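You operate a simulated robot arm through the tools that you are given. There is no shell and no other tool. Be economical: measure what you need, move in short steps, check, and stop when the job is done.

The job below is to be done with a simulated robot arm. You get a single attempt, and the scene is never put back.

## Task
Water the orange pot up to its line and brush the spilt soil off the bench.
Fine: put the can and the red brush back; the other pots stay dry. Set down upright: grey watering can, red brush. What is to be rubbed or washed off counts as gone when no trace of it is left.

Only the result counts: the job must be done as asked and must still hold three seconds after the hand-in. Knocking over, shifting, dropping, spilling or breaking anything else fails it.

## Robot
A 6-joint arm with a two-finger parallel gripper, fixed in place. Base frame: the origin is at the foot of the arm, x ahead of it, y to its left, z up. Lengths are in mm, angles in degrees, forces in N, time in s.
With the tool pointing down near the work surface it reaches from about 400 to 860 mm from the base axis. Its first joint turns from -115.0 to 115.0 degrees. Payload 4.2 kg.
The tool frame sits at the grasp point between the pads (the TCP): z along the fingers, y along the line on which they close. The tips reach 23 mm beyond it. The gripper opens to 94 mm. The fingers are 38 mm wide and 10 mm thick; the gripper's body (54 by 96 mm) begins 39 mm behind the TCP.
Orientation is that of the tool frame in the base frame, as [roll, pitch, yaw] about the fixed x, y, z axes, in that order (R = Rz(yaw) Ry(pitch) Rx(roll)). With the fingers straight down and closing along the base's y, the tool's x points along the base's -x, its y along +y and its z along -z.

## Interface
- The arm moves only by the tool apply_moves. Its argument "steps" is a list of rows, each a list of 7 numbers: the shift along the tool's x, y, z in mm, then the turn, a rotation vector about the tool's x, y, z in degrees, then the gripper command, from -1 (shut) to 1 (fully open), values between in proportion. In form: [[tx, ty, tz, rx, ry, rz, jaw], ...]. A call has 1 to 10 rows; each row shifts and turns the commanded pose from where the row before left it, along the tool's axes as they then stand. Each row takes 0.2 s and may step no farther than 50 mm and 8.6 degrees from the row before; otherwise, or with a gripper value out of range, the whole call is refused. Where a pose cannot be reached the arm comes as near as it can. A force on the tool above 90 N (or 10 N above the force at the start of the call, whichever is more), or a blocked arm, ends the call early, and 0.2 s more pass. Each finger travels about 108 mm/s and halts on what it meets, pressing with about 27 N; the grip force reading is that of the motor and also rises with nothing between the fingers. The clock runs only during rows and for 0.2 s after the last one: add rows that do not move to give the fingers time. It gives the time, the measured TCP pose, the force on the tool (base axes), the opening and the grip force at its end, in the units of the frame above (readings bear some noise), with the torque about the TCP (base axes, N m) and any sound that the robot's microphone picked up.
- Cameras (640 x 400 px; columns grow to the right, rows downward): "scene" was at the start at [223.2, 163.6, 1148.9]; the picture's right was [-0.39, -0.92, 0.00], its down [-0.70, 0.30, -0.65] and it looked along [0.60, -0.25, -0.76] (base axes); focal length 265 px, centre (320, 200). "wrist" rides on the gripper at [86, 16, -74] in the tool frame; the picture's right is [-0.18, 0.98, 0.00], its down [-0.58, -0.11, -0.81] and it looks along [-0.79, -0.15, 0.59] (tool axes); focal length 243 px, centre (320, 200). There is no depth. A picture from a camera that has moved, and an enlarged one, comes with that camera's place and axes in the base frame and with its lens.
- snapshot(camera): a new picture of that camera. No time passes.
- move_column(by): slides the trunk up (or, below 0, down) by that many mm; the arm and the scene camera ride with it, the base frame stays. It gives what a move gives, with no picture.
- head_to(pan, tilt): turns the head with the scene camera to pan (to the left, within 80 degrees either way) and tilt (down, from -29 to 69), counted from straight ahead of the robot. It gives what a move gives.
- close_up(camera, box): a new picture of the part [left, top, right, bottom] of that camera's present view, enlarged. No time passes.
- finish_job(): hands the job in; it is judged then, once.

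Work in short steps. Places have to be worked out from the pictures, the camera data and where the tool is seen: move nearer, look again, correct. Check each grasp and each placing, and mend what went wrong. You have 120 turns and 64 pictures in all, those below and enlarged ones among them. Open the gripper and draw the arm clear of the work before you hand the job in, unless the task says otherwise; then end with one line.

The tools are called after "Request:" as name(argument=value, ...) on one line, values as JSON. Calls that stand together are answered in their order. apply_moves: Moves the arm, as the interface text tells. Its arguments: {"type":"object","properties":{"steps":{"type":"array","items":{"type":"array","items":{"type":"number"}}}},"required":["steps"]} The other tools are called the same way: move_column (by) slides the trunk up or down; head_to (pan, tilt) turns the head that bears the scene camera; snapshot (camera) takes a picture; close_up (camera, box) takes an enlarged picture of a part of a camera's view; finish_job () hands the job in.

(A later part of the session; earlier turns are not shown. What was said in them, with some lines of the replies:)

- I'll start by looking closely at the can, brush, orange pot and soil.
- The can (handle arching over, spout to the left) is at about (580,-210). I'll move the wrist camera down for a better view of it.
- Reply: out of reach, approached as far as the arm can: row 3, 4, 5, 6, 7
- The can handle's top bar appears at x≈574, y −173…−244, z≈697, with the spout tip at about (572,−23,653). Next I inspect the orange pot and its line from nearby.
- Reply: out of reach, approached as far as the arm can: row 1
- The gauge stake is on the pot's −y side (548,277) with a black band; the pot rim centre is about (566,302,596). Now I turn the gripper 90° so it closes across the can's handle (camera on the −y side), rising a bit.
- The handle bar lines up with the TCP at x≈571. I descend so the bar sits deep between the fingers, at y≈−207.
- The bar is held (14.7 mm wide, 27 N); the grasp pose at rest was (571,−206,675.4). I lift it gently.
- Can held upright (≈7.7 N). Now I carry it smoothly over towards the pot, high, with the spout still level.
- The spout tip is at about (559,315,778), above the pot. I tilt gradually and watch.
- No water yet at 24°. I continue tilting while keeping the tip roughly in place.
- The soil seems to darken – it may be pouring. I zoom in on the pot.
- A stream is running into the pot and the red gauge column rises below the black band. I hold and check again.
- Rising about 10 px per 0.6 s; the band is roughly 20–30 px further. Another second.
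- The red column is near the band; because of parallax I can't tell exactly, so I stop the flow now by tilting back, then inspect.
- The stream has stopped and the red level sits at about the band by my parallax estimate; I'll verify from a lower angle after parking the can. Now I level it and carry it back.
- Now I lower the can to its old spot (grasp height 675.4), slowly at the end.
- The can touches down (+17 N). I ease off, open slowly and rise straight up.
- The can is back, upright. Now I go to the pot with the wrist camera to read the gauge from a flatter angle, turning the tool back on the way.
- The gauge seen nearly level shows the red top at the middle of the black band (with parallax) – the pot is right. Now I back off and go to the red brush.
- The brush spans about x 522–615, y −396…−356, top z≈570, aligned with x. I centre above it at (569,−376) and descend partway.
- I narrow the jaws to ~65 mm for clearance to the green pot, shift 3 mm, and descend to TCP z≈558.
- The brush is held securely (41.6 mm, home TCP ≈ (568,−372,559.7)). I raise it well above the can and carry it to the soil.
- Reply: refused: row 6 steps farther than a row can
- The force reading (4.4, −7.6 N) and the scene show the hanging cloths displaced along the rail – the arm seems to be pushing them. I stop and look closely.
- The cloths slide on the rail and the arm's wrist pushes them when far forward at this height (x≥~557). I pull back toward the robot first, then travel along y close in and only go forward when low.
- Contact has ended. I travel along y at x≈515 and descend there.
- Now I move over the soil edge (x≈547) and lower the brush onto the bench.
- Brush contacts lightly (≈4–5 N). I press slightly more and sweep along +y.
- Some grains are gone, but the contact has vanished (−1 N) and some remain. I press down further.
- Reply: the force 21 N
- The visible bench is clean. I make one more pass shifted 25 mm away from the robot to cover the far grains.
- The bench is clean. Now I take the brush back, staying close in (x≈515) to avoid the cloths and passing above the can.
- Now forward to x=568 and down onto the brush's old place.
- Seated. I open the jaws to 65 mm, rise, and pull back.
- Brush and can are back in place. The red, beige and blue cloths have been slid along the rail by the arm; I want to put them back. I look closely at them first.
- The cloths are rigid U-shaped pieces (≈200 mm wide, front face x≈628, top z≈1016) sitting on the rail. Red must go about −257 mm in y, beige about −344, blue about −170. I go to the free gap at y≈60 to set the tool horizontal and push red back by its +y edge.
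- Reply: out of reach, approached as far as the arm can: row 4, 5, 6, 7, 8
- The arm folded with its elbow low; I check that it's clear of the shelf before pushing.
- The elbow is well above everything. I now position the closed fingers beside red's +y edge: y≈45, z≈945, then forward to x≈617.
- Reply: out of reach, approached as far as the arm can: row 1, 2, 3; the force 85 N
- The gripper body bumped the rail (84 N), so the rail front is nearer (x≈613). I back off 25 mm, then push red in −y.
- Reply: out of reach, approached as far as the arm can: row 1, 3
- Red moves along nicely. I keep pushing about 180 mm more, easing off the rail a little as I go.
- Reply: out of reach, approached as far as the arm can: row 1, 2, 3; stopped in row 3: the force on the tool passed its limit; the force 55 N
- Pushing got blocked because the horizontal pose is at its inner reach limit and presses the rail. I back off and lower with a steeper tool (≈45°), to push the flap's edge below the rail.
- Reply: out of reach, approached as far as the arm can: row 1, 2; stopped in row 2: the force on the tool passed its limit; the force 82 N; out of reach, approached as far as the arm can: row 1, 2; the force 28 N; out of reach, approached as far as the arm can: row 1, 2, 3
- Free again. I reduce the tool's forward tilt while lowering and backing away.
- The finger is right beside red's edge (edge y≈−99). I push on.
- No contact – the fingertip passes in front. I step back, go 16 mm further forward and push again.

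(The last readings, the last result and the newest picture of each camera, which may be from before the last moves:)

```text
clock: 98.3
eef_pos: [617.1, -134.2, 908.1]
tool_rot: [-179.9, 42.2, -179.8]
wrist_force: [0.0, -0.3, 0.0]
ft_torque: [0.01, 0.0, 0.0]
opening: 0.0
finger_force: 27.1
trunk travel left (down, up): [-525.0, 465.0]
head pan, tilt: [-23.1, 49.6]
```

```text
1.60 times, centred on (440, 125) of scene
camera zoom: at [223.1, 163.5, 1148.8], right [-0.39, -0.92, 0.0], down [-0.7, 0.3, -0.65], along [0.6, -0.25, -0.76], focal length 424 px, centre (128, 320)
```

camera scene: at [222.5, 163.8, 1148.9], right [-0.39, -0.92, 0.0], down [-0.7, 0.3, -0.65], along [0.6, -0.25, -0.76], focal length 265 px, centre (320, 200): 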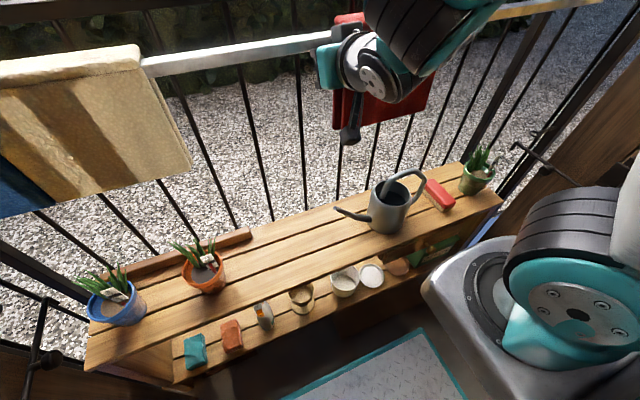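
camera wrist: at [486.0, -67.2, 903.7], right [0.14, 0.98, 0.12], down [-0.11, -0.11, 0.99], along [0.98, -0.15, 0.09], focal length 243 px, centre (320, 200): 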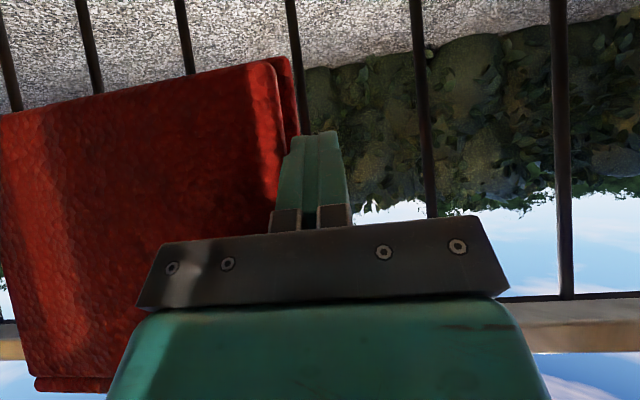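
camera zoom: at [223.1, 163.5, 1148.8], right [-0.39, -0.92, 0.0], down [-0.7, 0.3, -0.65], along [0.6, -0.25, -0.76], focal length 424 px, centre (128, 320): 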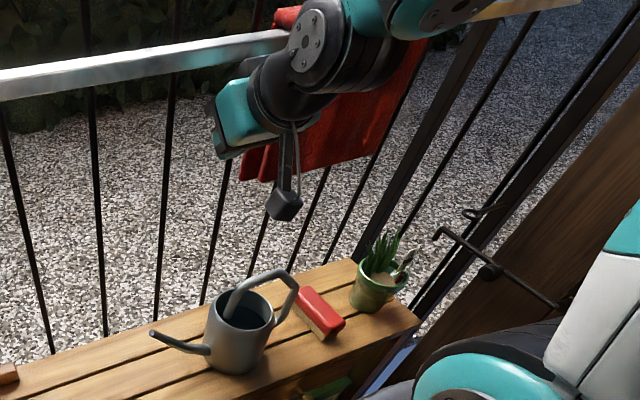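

Red has moved most of the way; by the picture about 80 mm remain. I push further in −y.

Request:
apply_moves(steps=[[0, -12, 0, 0, 0, 0, -1], [0, -12, 0, 0, 0, 0, -1], [0, -12, 0, 0, 0, 0, -1], [0, -12, 0, 0, 0, 0, -1], [0, -12, 0, 0, 0, 0, -1], [0, -12, 0, 0, 0, 0, -1], [0, -12, 0, 0, 0, 0, -1], [0, -12, 0, 0, 0, 0, -1], [0, 0, 0, 0, 0, 0, -1]])

Request:
close_up(camera="scene", box=[240, 0, 640, 250])

```text
clock: 100.3
eef_pos: [614.5, -230.1, 906.0]
tool_rot: [-179.9, 42.2, -179.9]
wrist_force: [-0.9, -0.6, -1.1]
ft_torque: [0.01, 0.04, -0.01]
opening: 0.3
finger_force: 27.4
trunk travel left (down, up): [-525.0, 465.0]
head pan, tilt: [-23.1, 49.6]
```

```text
1.60 times, centred on (440, 125) of scene
camera zoom: at [223.1, 163.5, 1148.8], right [-0.39, -0.92, 0.0], down [-0.7, 0.3, -0.65], along [0.6, -0.25, -0.76], focal length 424 px, centre (128, 320)
```

zoom: 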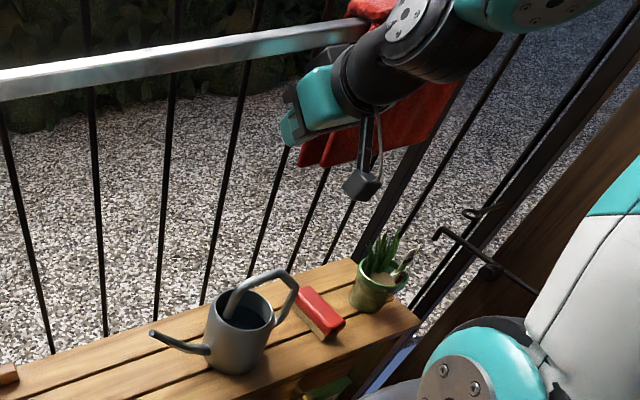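

Red is back within about 1 cm. Now the beige one: I retreat, travel to its −y end (y≈262) in front of it, to drag it by pressing lightly on its face.

Request:
apply_moves(steps=[[15, 10, -15, 0, 0, 0, -1], [15, 30, -20, 0, 0, 0, -1], [-3, 45, -4, 0, 0, 0, -1], [-3, 45, -4, 0, 0, 0, -1], [-3, 45, -4, 0, 0, 0, -1], [-3, 45, -4, 0, 0, 0, -1], [-3, 45, -4, 0, 0, 0, -1], [-3, 45, -4, 0, 0, 0, -1], [-3, 45, -4, 0, 0, 0, -1], [0, 45, 0, 0, 0, 0, -1]])

Request:
apply_moves(steps=[[0, 45, 0, 0, 0, 0, -1], [0, 45, 0, 0, 0, 0, -1], [0, 0, 0, 0, 0, 0, -1]])

```text
clock: 102.5
eef_pos: [569.7, 168.9, 949.8]
tool_rot: [-180.0, 42.2, 179.9]
wrist_force: [0.0, -1.1, 0.7]
ft_torque: [0.02, 0.03, 0.01]
opening: 0.2
finger_force: 27.0
out of reach, approached as far as the arm can: row 3
trunk travel left (down, up): [-525.0, 465.0]
head pan, tilt: [-23.1, 49.6]
```

```text
clock: 103.3
eef_pos: [571.8, 251.5, 949.3]
tool_rot: [-179.2, 42.1, 179.5]
wrist_force: [-9.6, -60.3, 4.1]
ft_torque: [-0.28, -0.06, -1.57]
opening: 0.2
finger_force: 26.5
trunk travel left (down, up): [-525.0, 465.0]
head pan, tilt: [-23.1, 49.6]
```

I touched beige's −y edge with the finger side (60 N). I back off, retreat in x, then step in front of its face.

Request:
apply_moves(steps=[[0, -12, 0, 0, 0, 0, -1], [19, 0, -17, 0, 0, 0, -1], [0, 0, 0, 0, 0, 0, -1]])

Request:
snapshot(camera="wrist")

```text
clock: 104.1
eef_pos: [546.5, 248.9, 948.0]
tool_rot: [179.9, 42.2, -179.8]
wrist_force: [-0.2, -0.7, -1.4]
ft_torque: [0.02, -0.02, -0.01]
opening: 0.0
finger_force: 26.7
trunk travel left (down, up): [-525.0, 465.0]
head pan, tilt: [-23.1, 49.6]
```

```text
3 pictures are left
camera wrist: at [432.4, 263.6, 945.9], right [0.13, 0.98, 0.12], down [-0.11, -0.11, 0.99], along [0.98, -0.15, 0.09], focal length 243 px, centre (320, 200)
```

wrist: 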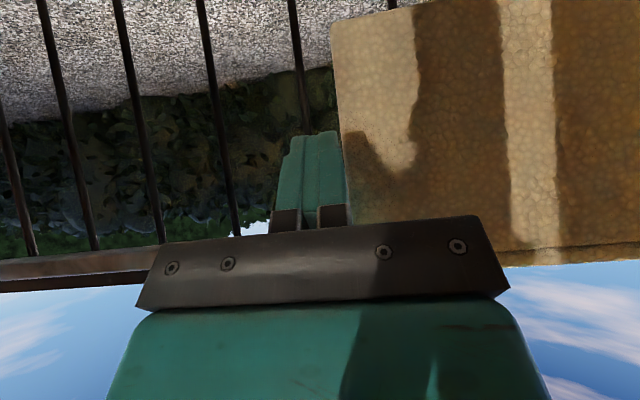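

Request:
apply_moves(steps=[[0, 14, 0, 0, 0, 0, -1], [0, 12, 0, 0, 0, 0, -1], [-11, 0, 10, 0, 0, 0, -1], [-7.4, 0, 6.7, 0, 0, 0, -1], [-3.7, 0, 3.35, 0, 0, 0, -1], [0, 0, 0, 0, 0, 0, -1]])

```text
clock: 105.5
eef_pos: [575.4, 273.2, 948.9]
tool_rot: [-179.9, 42.2, -179.9]
wrist_force: [-1.5, -0.6, -0.5]
ft_torque: [0.01, 0.0, -0.01]
opening: 0.3
finger_force: 27.3
trunk travel left (down, up): [-525.0, 465.0]
head pan, tilt: [-23.1, 49.6]
```

Not yet in contact; I creep forward until I feel the face.

Request:
apply_moves(steps=[[-3, 0, 2.7, 0, 0, 0, -1], [-3, 0, 2.7, 0, 0, 0, -1], [-3, 0, 2.7, 0, 0, 0, -1], [0, 0, 0, 0, 0, 0, -1]])

```text
clock: 106.5
eef_pos: [585.5, 273.9, 949.4]
tool_rot: [-179.8, 42.1, -179.9]
wrist_force: [-23.6, -7.2, -1.2]
ft_torque: [-0.12, 0.12, -0.24]
opening: 0.1
finger_force: 27.1
trunk travel left (down, up): [-525.0, 465.0]
head pan, tilt: [-23.1, 49.6]
```

Contact at 24 N. I drag in −y and watch the forces.

Request:
apply_moves(steps=[[0, -8, 0, 0, 0, 0, -1], [0, -8, 0, 0, 0, 0, -1], [0, -8, 0, 0, 0, 0, -1], [0, -8, 0, 0, 0, 0, -1], [0, -8, 0, 0, 0, 0, -1]])

```text
clock: 107.7
eef_pos: [587.0, 232.3, 950.7]
tool_rot: [-179.9, 42.2, 180.0]
wrist_force: [-0.1, -0.2, 0.9]
ft_torque: [-0.04, 0.01, -0.01]
opening: 0.0
finger_force: 27.0
trunk travel left (down, up): [-525.0, 465.0]
head pan, tilt: [-23.1, 49.6]
```

The finger came free; to see whether beige moved at all, I probe its edge again in +y.

Request:
apply_moves(steps=[[0, 4, 0, 0, 0, 0, -1], [0, 4, 0, 0, 0, 0, -1], [0, 3, 0, 0, 0, 0, -1], [0, 0, 0, 0, 0, 0, -1]])

```text
clock: 108.7
eef_pos: [588.6, 244.7, 950.0]
tool_rot: [-179.9, 42.3, 180.0]
wrist_force: [-0.2, -5.0, 0.5]
ft_torque: [0.08, -0.02, -0.08]
opening: 0.3
finger_force: 27.0
trunk travel left (down, up): [-525.0, 465.0]
head pan, tilt: [-23.1, 49.6]
```

Pressing barely drags it. Better: straddle the cloth from above and grip it. First I back off and return the tool to pointing down.

Request:
apply_moves(steps=[[15, -10, -15, 0, 0, 0, 0.2], [15, -15, -20, 0, 0, 0, 1], [0, -15, 0, 0, 8.4, 0, 1], [0, 0, 0, 0, 8.4, 0, 1], [0, 0, 0, 0, 8.4, 0, 1], [0, 0, 0, 0, 8.4, 0, 1], [0, 0, 0, 0, 8.5, 0, 1], [0, 0, 0, 0, 0, 0, 1]])

Request:
apply_moves(steps=[[0, 0, 0, 0, 0, -8.5, 1], [0, 0, 0, 0, 0, -8.5, 1], [0, 0, 0, 0, 0, -8.5, 1], [0, 0, 0, 0, 0, -8.5, 1], [0, 0, 0, 0, 0, -8.5, 1], [0, 0, 0, 0, 0, -8.5, 1], [0, 0, 0, 0, 0, -8.5, 1], [0, 0, 0, 0, 0, -8.5, 1], [0, 0, 0, 0, 0, -8.5, 1], [0, 0, 0, 0, 0, -8.5, 1]])

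Request:
apply_moves(steps=[[0, 0, 0, 0, 0, -5, 1], [0, 0, 0, 0, 0, 0, 1]])

Request:
move_column(by=160)

```text
clock: 110.5
eef_pos: [540.8, 205.4, 956.5]
tool_rot: [179.9, 0.0, -179.9]
wrist_force: [-0.2, -0.1, 0.2]
ft_torque: [-0.02, -0.01, -0.04]
opening: 94.0
finger_force: 0.1
trunk travel left (down, up): [-525.0, 465.0]
head pan, tilt: [-23.1, 49.6]
```

```text
clock: 112.7
eef_pos: [542.8, 205.6, 957.5]
tool_rot: [-179.8, 0.0, -94.8]
wrist_force: [0.8, -0.3, -0.3]
ft_torque: [-0.03, 0.01, 0.03]
opening: 94.2
finger_force: 0.1
trunk travel left (down, up): [-525.0, 465.0]
head pan, tilt: [-23.1, 49.6]
```

```text
clock: 113.3
eef_pos: [542.0, 206.2, 954.4]
tool_rot: [-179.8, 0.0, -89.9]
wrist_force: [0.0, 0.2, -0.6]
ft_torque: [0.0, -0.02, -0.07]
opening: 94.1
finger_force: 0.1
trunk travel left (down, up): [-525.0, 465.0]
head pan, tilt: [-23.1, 49.6]
```

```text
clock: 115.2
eef_pos: [541.5, 204.9, 1115.4]
tool_rot: [-179.9, -0.1, -89.9]
wrist_force: [-0.2, -0.4, -0.2]
ft_torque: [-0.01, 0.02, -0.04]
opening: 94.0
finger_force: 0.0
trunk travel left (down, up): [-685.0, 305.0]
head pan, tilt: [-23.1, 49.6]
```

Now above the rail level; I move over beige's −y end and take one wrist look.

Request:
apply_moves(steps=[[-15, -26, 0, 0, 0, 0, 1], [-20, -26, 0, 0, 0, 0, 1], [-20, -26, 0, 0, 0, 0, 1], [0, 0, 0, 0, 0, 0, 1]])

Request:
snapshot(camera="wrist")

```text
clock: 116.2
eef_pos: [619.3, 262.1, 1114.3]
tool_rot: [-179.9, -0.1, -90.1]
wrist_force: [0.3, -0.4, 0.0]
ft_torque: [-0.01, 0.01, 0.01]
opening: 94.0
finger_force: 0.0
trunk travel left (down, up): [-685.0, 305.0]
head pan, tilt: [-23.1, 49.6]
```

```text
2 pictures are left
camera wrist: at [604.8, 175.7, 1187.8], right [-0.98, 0.18, 0.0], down [0.11, 0.58, 0.81], along [0.15, 0.79, -0.59], focal length 243 px, centre (320, 200)
```

wrist: 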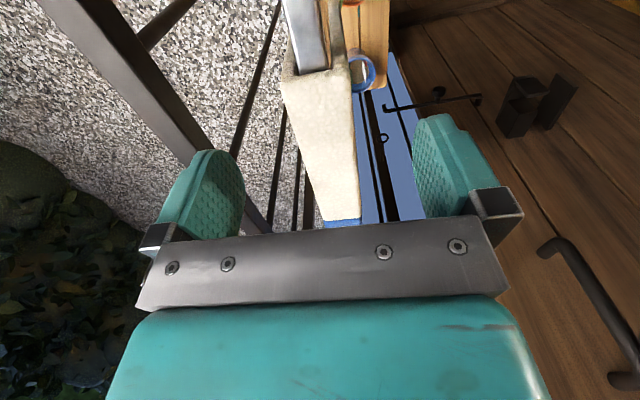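

The ball/handrail is at x≈710, behind the cloths, so gripping from above works. Beige's slab spans x≈601–646 with its end at y≈262. I centre at x=624, y≈282, jaws 76 mm, and descend.

Request:
apply_moves(steps=[[-10, -5, 0, 0, 0, 0, 0.617], [-9, 0, 20, 0, 0, 0, 0.617], [0, 0, 25, 0, 0, 0, 0.617], [0, 0, 25, 0, 0, 0, 0.617], [0, 0, 20, 0, 0, 0, 0.617], [0, 0, 15, 0, 0, 0, 0.617], [0, 0, 8, 0, 0, 0, 0.617], [0, 0, 0, 0, 0, 0, 0.617]])

```text
clock: 118.0
eef_pos: [625.6, 279.7, 1002.2]
tool_rot: [-179.9, -0.1, -90.0]
wrist_force: [-0.1, -0.7, -0.1]
ft_torque: [-0.02, 0.01, 0.02]
opening: 76.2
finger_force: 0.1
trunk travel left (down, up): [-685.0, 305.0]
head pan, tilt: [-23.1, 49.6]
```

No contact force. I close on the cloth.

Request:
apply_moves(steps=[[0, 0, 0, 0, 0, 0, 0.2], [0, 0, 0, 0, 0, 0, -1], [0, 0, 0, 0, 0, 0, -1], [0, 0, 0, 0, 0, 0, -1]])

```text
clock: 119.0
eef_pos: [625.2, 280.1, 1002.5]
tool_rot: [-180.0, 0.0, -89.8]
wrist_force: [0.8, -0.6, 0.3]
ft_torque: [0.06, 0.02, 0.1]
opening: 51.9
finger_force: 27.4
trunk travel left (down, up): [-685.0, 305.0]
head pan, tilt: [-23.1, 49.6]
```

Beige is gripped (52 mm). I slide it along the rail in −y, starting gently.

Request:
apply_moves(steps=[[6, 0, 0, 0, 0, 0, -1], [12, 0, 0, 0, 0, 0, -1], [20, 0, 0, 0, 0, 0, -1], [20, 0, 0, 0, 0, 0, -1], [12, 0, 0, 0, 0, 0, -1], [0, 0, 0, 0, 0, 0, -1]])

```text
clock: 120.3
eef_pos: [625.2, 207.5, 1002.1]
tool_rot: [-179.9, -0.1, -89.9]
wrist_force: [-0.5, -0.2, -0.8]
ft_torque: [-0.12, -0.01, 0.0]
opening: 51.7
finger_force: 27.0
trunk travel left (down, up): [-685.0, 305.0]
head pan, tilt: [-23.1, 49.6]
```

Request:
apply_moves(steps=[[15, 0, 0, 0, 0, 0, -1], [30, 0, 0, 0, 0, 0, -1], [35, 0, 0, 0, 0, 0, -1], [35, 0, 0, 0, 0, 0, -1], [35, 0, 0, 0, 0, 0, -1], [35, 0, 0, 0, 0, 0, -1], [35, 0, 0, 0, 0, 0, -1], [30, 0, 0, 0, 0, 0, -1], [20, 0, 0, 0, 0, 0, -1], [12, 0, 0, 0, 0, 0, -1]])

Request:
apply_moves(steps=[[0, 0, 0, 0, 0, 0, -1]])

```text
clock: 122.5
eef_pos: [624.5, -71.5, 1002.6]
tool_rot: [-179.9, 0.0, -89.9]
wrist_force: [-0.4, 0.4, -1.4]
ft_torque: [-0.12, -0.04, 0.0]
opening: 52.0
finger_force: 26.9
trunk travel left (down, up): [-685.0, 305.0]
head pan, tilt: [-23.1, 49.6]
```

```text
clock: 123.0
eef_pos: [624.5, -71.6, 1002.5]
tool_rot: [-179.9, -0.1, -89.9]
wrist_force: [0.6, 0.4, -0.9]
ft_torque: [-0.13, -0.01, -0.01]
opening: 52.0
finger_force: 27.3
trunk travel left (down, up): [-685.0, 305.0]
head pan, tilt: [-23.1, 49.6]
```

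Beige is placed (end ≈ −94). I release, rise, and go to blue.

Request:
apply_moves(steps=[[0, 0, 0, 0, 0, 0, 0.1], [0, 0, 0, 0, 0, 0, 0.617], [0, 0, 0, 0, 0, 0, 0.617], [0, 0, -15, 0, 0, 0, 0.617], [0, 0, -35, 0, 0, 0, 0.617], [0, 0, -45, 0, 0, 0, 0.617], [-20, 0, -18, 0, 0, 0, 0.617], [-45, 0, 0, 0, 0, 0, 0.617], [-48, 0, 0, 0, 0, 0, 0.617], [-48, 0, 0, 0, 0, 0, 0.617]])

Request:
apply_moves(steps=[[-48, 0, 0, 0, 0, 0, 0.617], [-48, 0, 0, 0, 0, 0, 0.617], [-48, 0, 0, 0, 0, 0, 0.617], [-48, 0, 0, 0, 0, 0, 0.617], [-48, 0, 0, 0, 0, 0, 0.617], [-48, 0, 0, 0, 0, 0, 0.617], [-45, 0, 0, 0, 0, 0, 0.617], [-30, 0, 0, 0, 0, 0, 0.617], [0, 0, 0, 0, 0, 0, 0.617]])

Request:
snapshot(camera="wrist")

```text
clock: 125.2
eef_pos: [625.3, 90.2, 1115.1]
tool_rot: [-179.9, 0.0, -90.0]
wrist_force: [-0.5, 0.0, -0.1]
ft_torque: [0.05, -0.04, 0.02]
opening: 75.9
finger_force: 0.1
trunk travel left (down, up): [-685.0, 305.0]
head pan, tilt: [-23.1, 49.6]
```

```text
clock: 127.2
eef_pos: [617.4, 400.7, 1110.1]
tool_rot: [-179.9, -0.1, -90.0]
wrist_force: [0.0, -1.0, 0.3]
ft_torque: [0.04, 0.0, 0.0]
opening: 76.1
finger_force: 0.1
out of reach, approached as far as the arm can: row 7, 8
trunk travel left (down, up): [-685.0, 305.0]
head pan, tilt: [-23.1, 49.6]
```

```text
1 pictures are left
camera wrist: at [601.6, 315.3, 1184.5], right [-0.98, 0.18, 0.0], down [0.11, 0.58, 0.81], along [0.15, 0.79, -0.59], focal length 243 px, centre (320, 200)
```

wrist: 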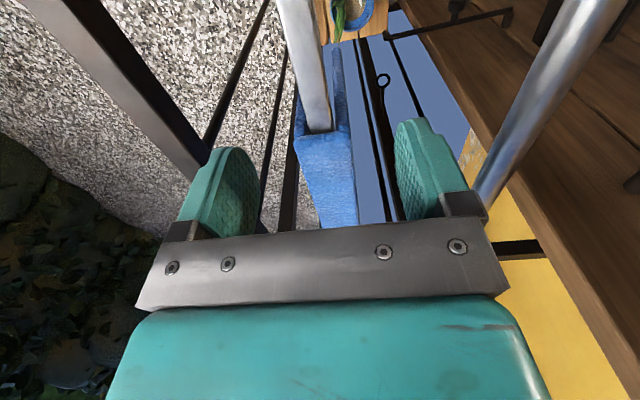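

Blue's end is at y≈443, x 601–648, but I'm at the reach limit. Raising the trunk lets the arm work lower relative to its shoulder, giving more reach.

Request:
move_column(by=260)

Request:
apply_moves(steps=[[0, 0, 30, 0, 0, 0, 0.617], [0, 0, 40, 0, 0, 0, 0.617], [0, 0, 40, 0, 0, 0, 0.617], [0, 0, 40, 0, 0, 0, 0.617], [0, 0, 40, 0, 0, 0, 0.617], [0, 0, 40, 0, 0, 0, 0.617], [0, 0, 20, 0, 0, 0, 0.617], [0, 0, 0, 0, 0, 0, 0.617]])

```text
clock: 129.8
eef_pos: [618.7, 400.6, 1370.7]
tool_rot: [180.0, -0.1, -89.8]
wrist_force: [0.8, -0.4, 0.0]
ft_torque: [0.03, 0.0, -0.01]
opening: 75.9
finger_force: 0.0
trunk travel left (down, up): [-945.0, 45.0]
head pan, tilt: [-23.1, 49.6]
```

```text
clock: 131.6
eef_pos: [633.6, 420.8, 1130.3]
tool_rot: [-179.9, -0.1, -89.9]
wrist_force: [0.5, 0.0, -0.4]
ft_torque: [0.0, 0.02, -0.01]
opening: 76.1
finger_force: 0.1
out of reach, approached as far as the arm can: row 6, 7
trunk travel left (down, up): [-945.0, 45.0]
head pan, tilt: [-23.1, 49.6]
```

Request:
apply_moves(steps=[[0, 0, 0, 0, 0, 0, 0.617]])

Request:
apply_moves(steps=[[-10, 0, 0, 0, 0, 0, 0.617], [-10, 0, 0, 0, 0, 0, 0.617], [-10, 0, 0, 0, 0, 0, 0.617], [0, 0, 0, 0, 0, 0, 0.617]])

```text
clock: 132.0
eef_pos: [634.3, 421.0, 1129.7]
tool_rot: [-179.9, -0.1, -89.9]
wrist_force: [0.1, 0.5, 0.5]
ft_torque: [0.02, 0.02, 0.03]
opening: 76.0
finger_force: 0.0
trunk travel left (down, up): [-945.0, 45.0]
head pan, tilt: [-23.1, 49.6]
```

```text
clock: 133.0
eef_pos: [621.0, 432.7, 1131.4]
tool_rot: [-179.9, -0.1, -90.0]
wrist_force: [0.1, -0.7, -0.1]
ft_torque: [0.02, 0.0, 0.03]
opening: 76.1
finger_force: 0.1
out of reach, approached as far as the arm can: row 1, 2, 3
trunk travel left (down, up): [-945.0, 45.0]
head pan, tilt: [-23.1, 49.6]
```

Request:
apply_moves(steps=[[0, -2, 30, 0, 0, 0, 0.617], [0, 0, 30, 0, 0, 0, 0.617], [0, 0, 25, 0, 0, 0, 0.617], [0, 0, 0, 0, 0, 0, 0.617]])

```text
clock: 134.0
eef_pos: [615.8, 427.2, 1048.6]
tool_rot: [-179.9, 0.0, -89.9]
wrist_force: [0.7, 0.5, -0.4]
ft_torque: [0.0, -0.03, 0.09]
opening: 76.0
finger_force: 0.0
out of reach, approached as far as the arm can: row 2, 3
trunk travel left (down, up): [-945.0, 45.0]
head pan, tilt: [-23.1, 49.6]
```

The reach limit depends on wrist position; leaning the tool so the fingers point slightly to +y gains reach. I do that now above the cloth.

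Request:
apply_moves(steps=[[0, -3, -12, 0, 0, 0, 0.617], [0, 0, 0, 0, -8, 0, 0.617], [0, 0, 0, 0, -8, 0, 0.617], [0, 0, 0, 0, -4, 0, 0.617], [-14, -3, 4.5, 0, 0, 0, 0.617], [-12, -2, 4.5, 0, 0, 0, 0.617], [0, 0, 0, 0, 0, 0, 0.617]])

```text
clock: 135.6
eef_pos: [623.8, 453.7, 1063.4]
tool_rot: [-180.0, 19.9, -90.0]
wrist_force: [0.2, -0.4, 1.1]
ft_torque: [0.01, 0.02, 0.01]
opening: 76.0
finger_force: 0.0
trunk travel left (down, up): [-945.0, 45.0]
head pan, tilt: [-23.1, 49.6]
```

Request:
apply_moves(steps=[[5, 0, 17, 0, 0, 0, 0.617], [5, 0, 17, 0, 0, 0, 0.617], [4, 0, 14, 0, 0, 0, 0.617], [3, 0, 12, 0, 0, 0, 0.617], [0, 0, 0, 0, 0, 0, 0.617]])

```text
clock: 136.8
eef_pos: [624.5, 456.3, 1000.2]
tool_rot: [-179.8, 19.8, -89.9]
wrist_force: [0.3, 0.4, -0.3]
ft_torque: [0.01, -0.01, -0.02]
opening: 76.0
finger_force: 0.1
trunk travel left (down, up): [-945.0, 45.0]
head pan, tilt: [-23.1, 49.6]
```

In place without contact. I close on blue.

Request:
apply_moves(steps=[[0, 0, 0, 0, 0, 0, 0.2], [0, 0, 0, 0, 0, 0, -1], [0, 0, 0, 0, 0, 0, -1], [0, 0, 0, 0, 0, 0, -1]])

```text
clock: 137.8
eef_pos: [624.8, 457.2, 1000.0]
tool_rot: [-179.8, 19.9, -89.9]
wrist_force: [0.9, -0.4, 0.3]
ft_torque: [0.08, 0.02, -0.11]
opening: 52.1
finger_force: 26.7
trunk travel left (down, up): [-945.0, 45.0]
head pan, tilt: [-23.1, 49.6]
```

Blue is gripped. I slide it −174 mm slowly.

Request:
apply_moves(steps=[[5.6, 0, -2.1, 0, 0, 0, -1], [11.3, 0, -4.1, 0, 0, 0, -1], [17, 0, -6.2, 0, 0, 0, -1], [17, 0, -6.2, 0, 0, 0, -1], [17, 0, -6.2, 0, 0, 0, -1], [10, 0, -3.6, 0, 0, 0, -1], [0, 0, 0, 0, 0, 0, -1]])

```text
clock: 139.4
eef_pos: [623.9, 374.2, 1000.4]
tool_rot: [-179.9, 19.8, -89.9]
wrist_force: [-0.9, -1.2, 0.4]
ft_torque: [0.18, -0.03, 0.0]
opening: 51.7
finger_force: 26.8
trunk travel left (down, up): [-945.0, 45.0]
head pan, tilt: [-23.1, 49.6]
```

Request:
apply_moves(steps=[[8, 0, -2.9, 0, 0, 0, -1], [14, 0, -5.1, 0, 0, 0, -1], [16, 0, -5.8, 0, 0, 0, -1], [16, 0, -5.8, 0, 0, 0, -1], [16, 0, -5.8, 0, 0, 0, -1], [10, 0, -3.6, 0, 0, 0, -1], [5.5, 0, -2, 0, 0, 0, -1], [0, 0, 0, 0, 0, 0, -1]])

```text
clock: 141.2
eef_pos: [624.2, 284.4, 1002.5]
tool_rot: [-179.8, 20.0, -89.9]
wrist_force: [0.3, 0.5, 0.2]
ft_torque: [-0.13, -0.02, 0.01]
opening: 52.0
finger_force: 26.9
trunk travel left (down, up): [-945.0, 45.0]
head pan, tilt: [-23.1, 49.6]
```

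Blue's end is now at ≈268, its old place. I release, rise and draw back from the rail.

Request:
apply_moves(steps=[[0, 0, 0, 0, 0, 0, 0.1], [0, 0, 0, 0, 0, 0, 0.617], [0, 0, 0, 0, 0, 0, 0.617], [-7, 0, -19, 0, 0, 0, 0.617], [-12, 0, -33, 0, 0, 0, 0.617], [-14, 0, -38, 0, 0, 0, 0.617], [-14, 0, -38, 0, 0, 0, 0.617], [28, 0, -10, 0, 8, 0, 0.617], [40, 0, 0, 0, 8, 0, 0.617], [45, 0, 0, 0, 4, 0, 0.617]])

Request:
apply_moves(steps=[[20, 40, 0, 0, 0, 0, 0.617], [0, 45, 0, 0, 0, 0, 0.617], [0, 40, 0, 0, 0, 0, 0.617], [0, 30, 0, 0, 0, 0, 0.617], [0, 0, 0, 0, 0, 0, 0.617]])

```text
clock: 143.4
eef_pos: [624.2, 167.7, 1124.7]
tool_rot: [-179.9, -0.1, -89.9]
wrist_force: [-0.2, -0.4, 0.5]
ft_torque: [-0.04, -0.02, -0.01]
opening: 75.9
finger_force: 0.0
trunk travel left (down, up): [-945.0, 45.0]
head pan, tilt: [-23.1, 49.6]
```

```text
clock: 144.6
eef_pos: [464.7, 151.1, 1124.0]
tool_rot: [-180.0, 0.0, -90.0]
wrist_force: [-0.6, 0.2, 0.8]
ft_torque: [-0.01, -0.02, -0.04]
opening: 76.1
finger_force: 0.1
trunk travel left (down, up): [-945.0, 45.0]
head pan, tilt: [-23.1, 49.6]
```

I raise the arm a little, bring the trunk back to its start height, and use the last picture to compare with the start.

Request:
apply_moves(steps=[[0, 0, -40, 0, 0, 0, 0.617], [0, 0, -45, 0, 0, 0, 0.617], [0, 0, -45, 0, 0, 0, 0.617], [0, 0, -40, 0, 0, 0, 0.617], [0, 0, 0, 0, 0, 0, 0.617]])

Request:
move_column(by=-420)

Request:
snapshot(camera="scene")

```text
clock: 145.8
eef_pos: [469.6, 150.0, 1297.9]
tool_rot: [-179.9, 0.0, -89.9]
wrist_force: [0.1, 0.2, 0.4]
ft_torque: [-0.01, -0.01, -0.02]
opening: 76.0
finger_force: 0.1
trunk travel left (down, up): [-945.0, 45.0]
head pan, tilt: [-23.1, 49.6]
```

```text
refused: -420 is not a number from -400 to 400
```

```text
0 pictures are left
camera scene: at [223.0, 163.3, 1568.8], right [-0.39, -0.92, 0.0], down [-0.7, 0.3, -0.65], along [0.6, -0.25, -0.76], focal length 265 px, centre (320, 200)
```

scene: 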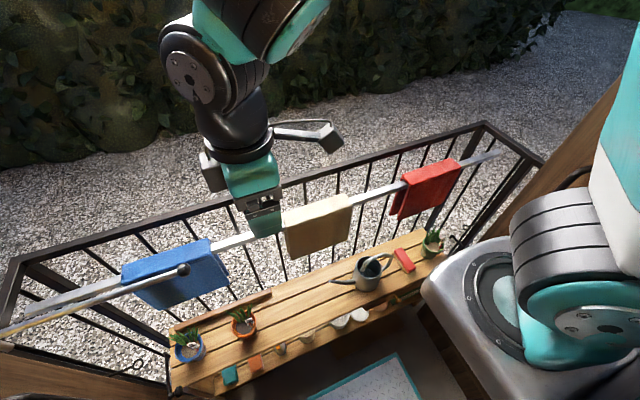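

The final view shows the bench clean, the can and brush upright in their places, and the cloths at about blue 273, beige −98…89 and red −263, which is where they started. The gripper is open and the arm is clear, so I hand in.

Request:
finish_job()

```text
The job is handed in.
```

I watered the orange pot to its line, brushed the soil off the bench, and put the can and red brush back upright. On the way, the arm pushed the three rail cloths aside; I slid them back to within about 1 cm of where they had been, judged from the pictures.
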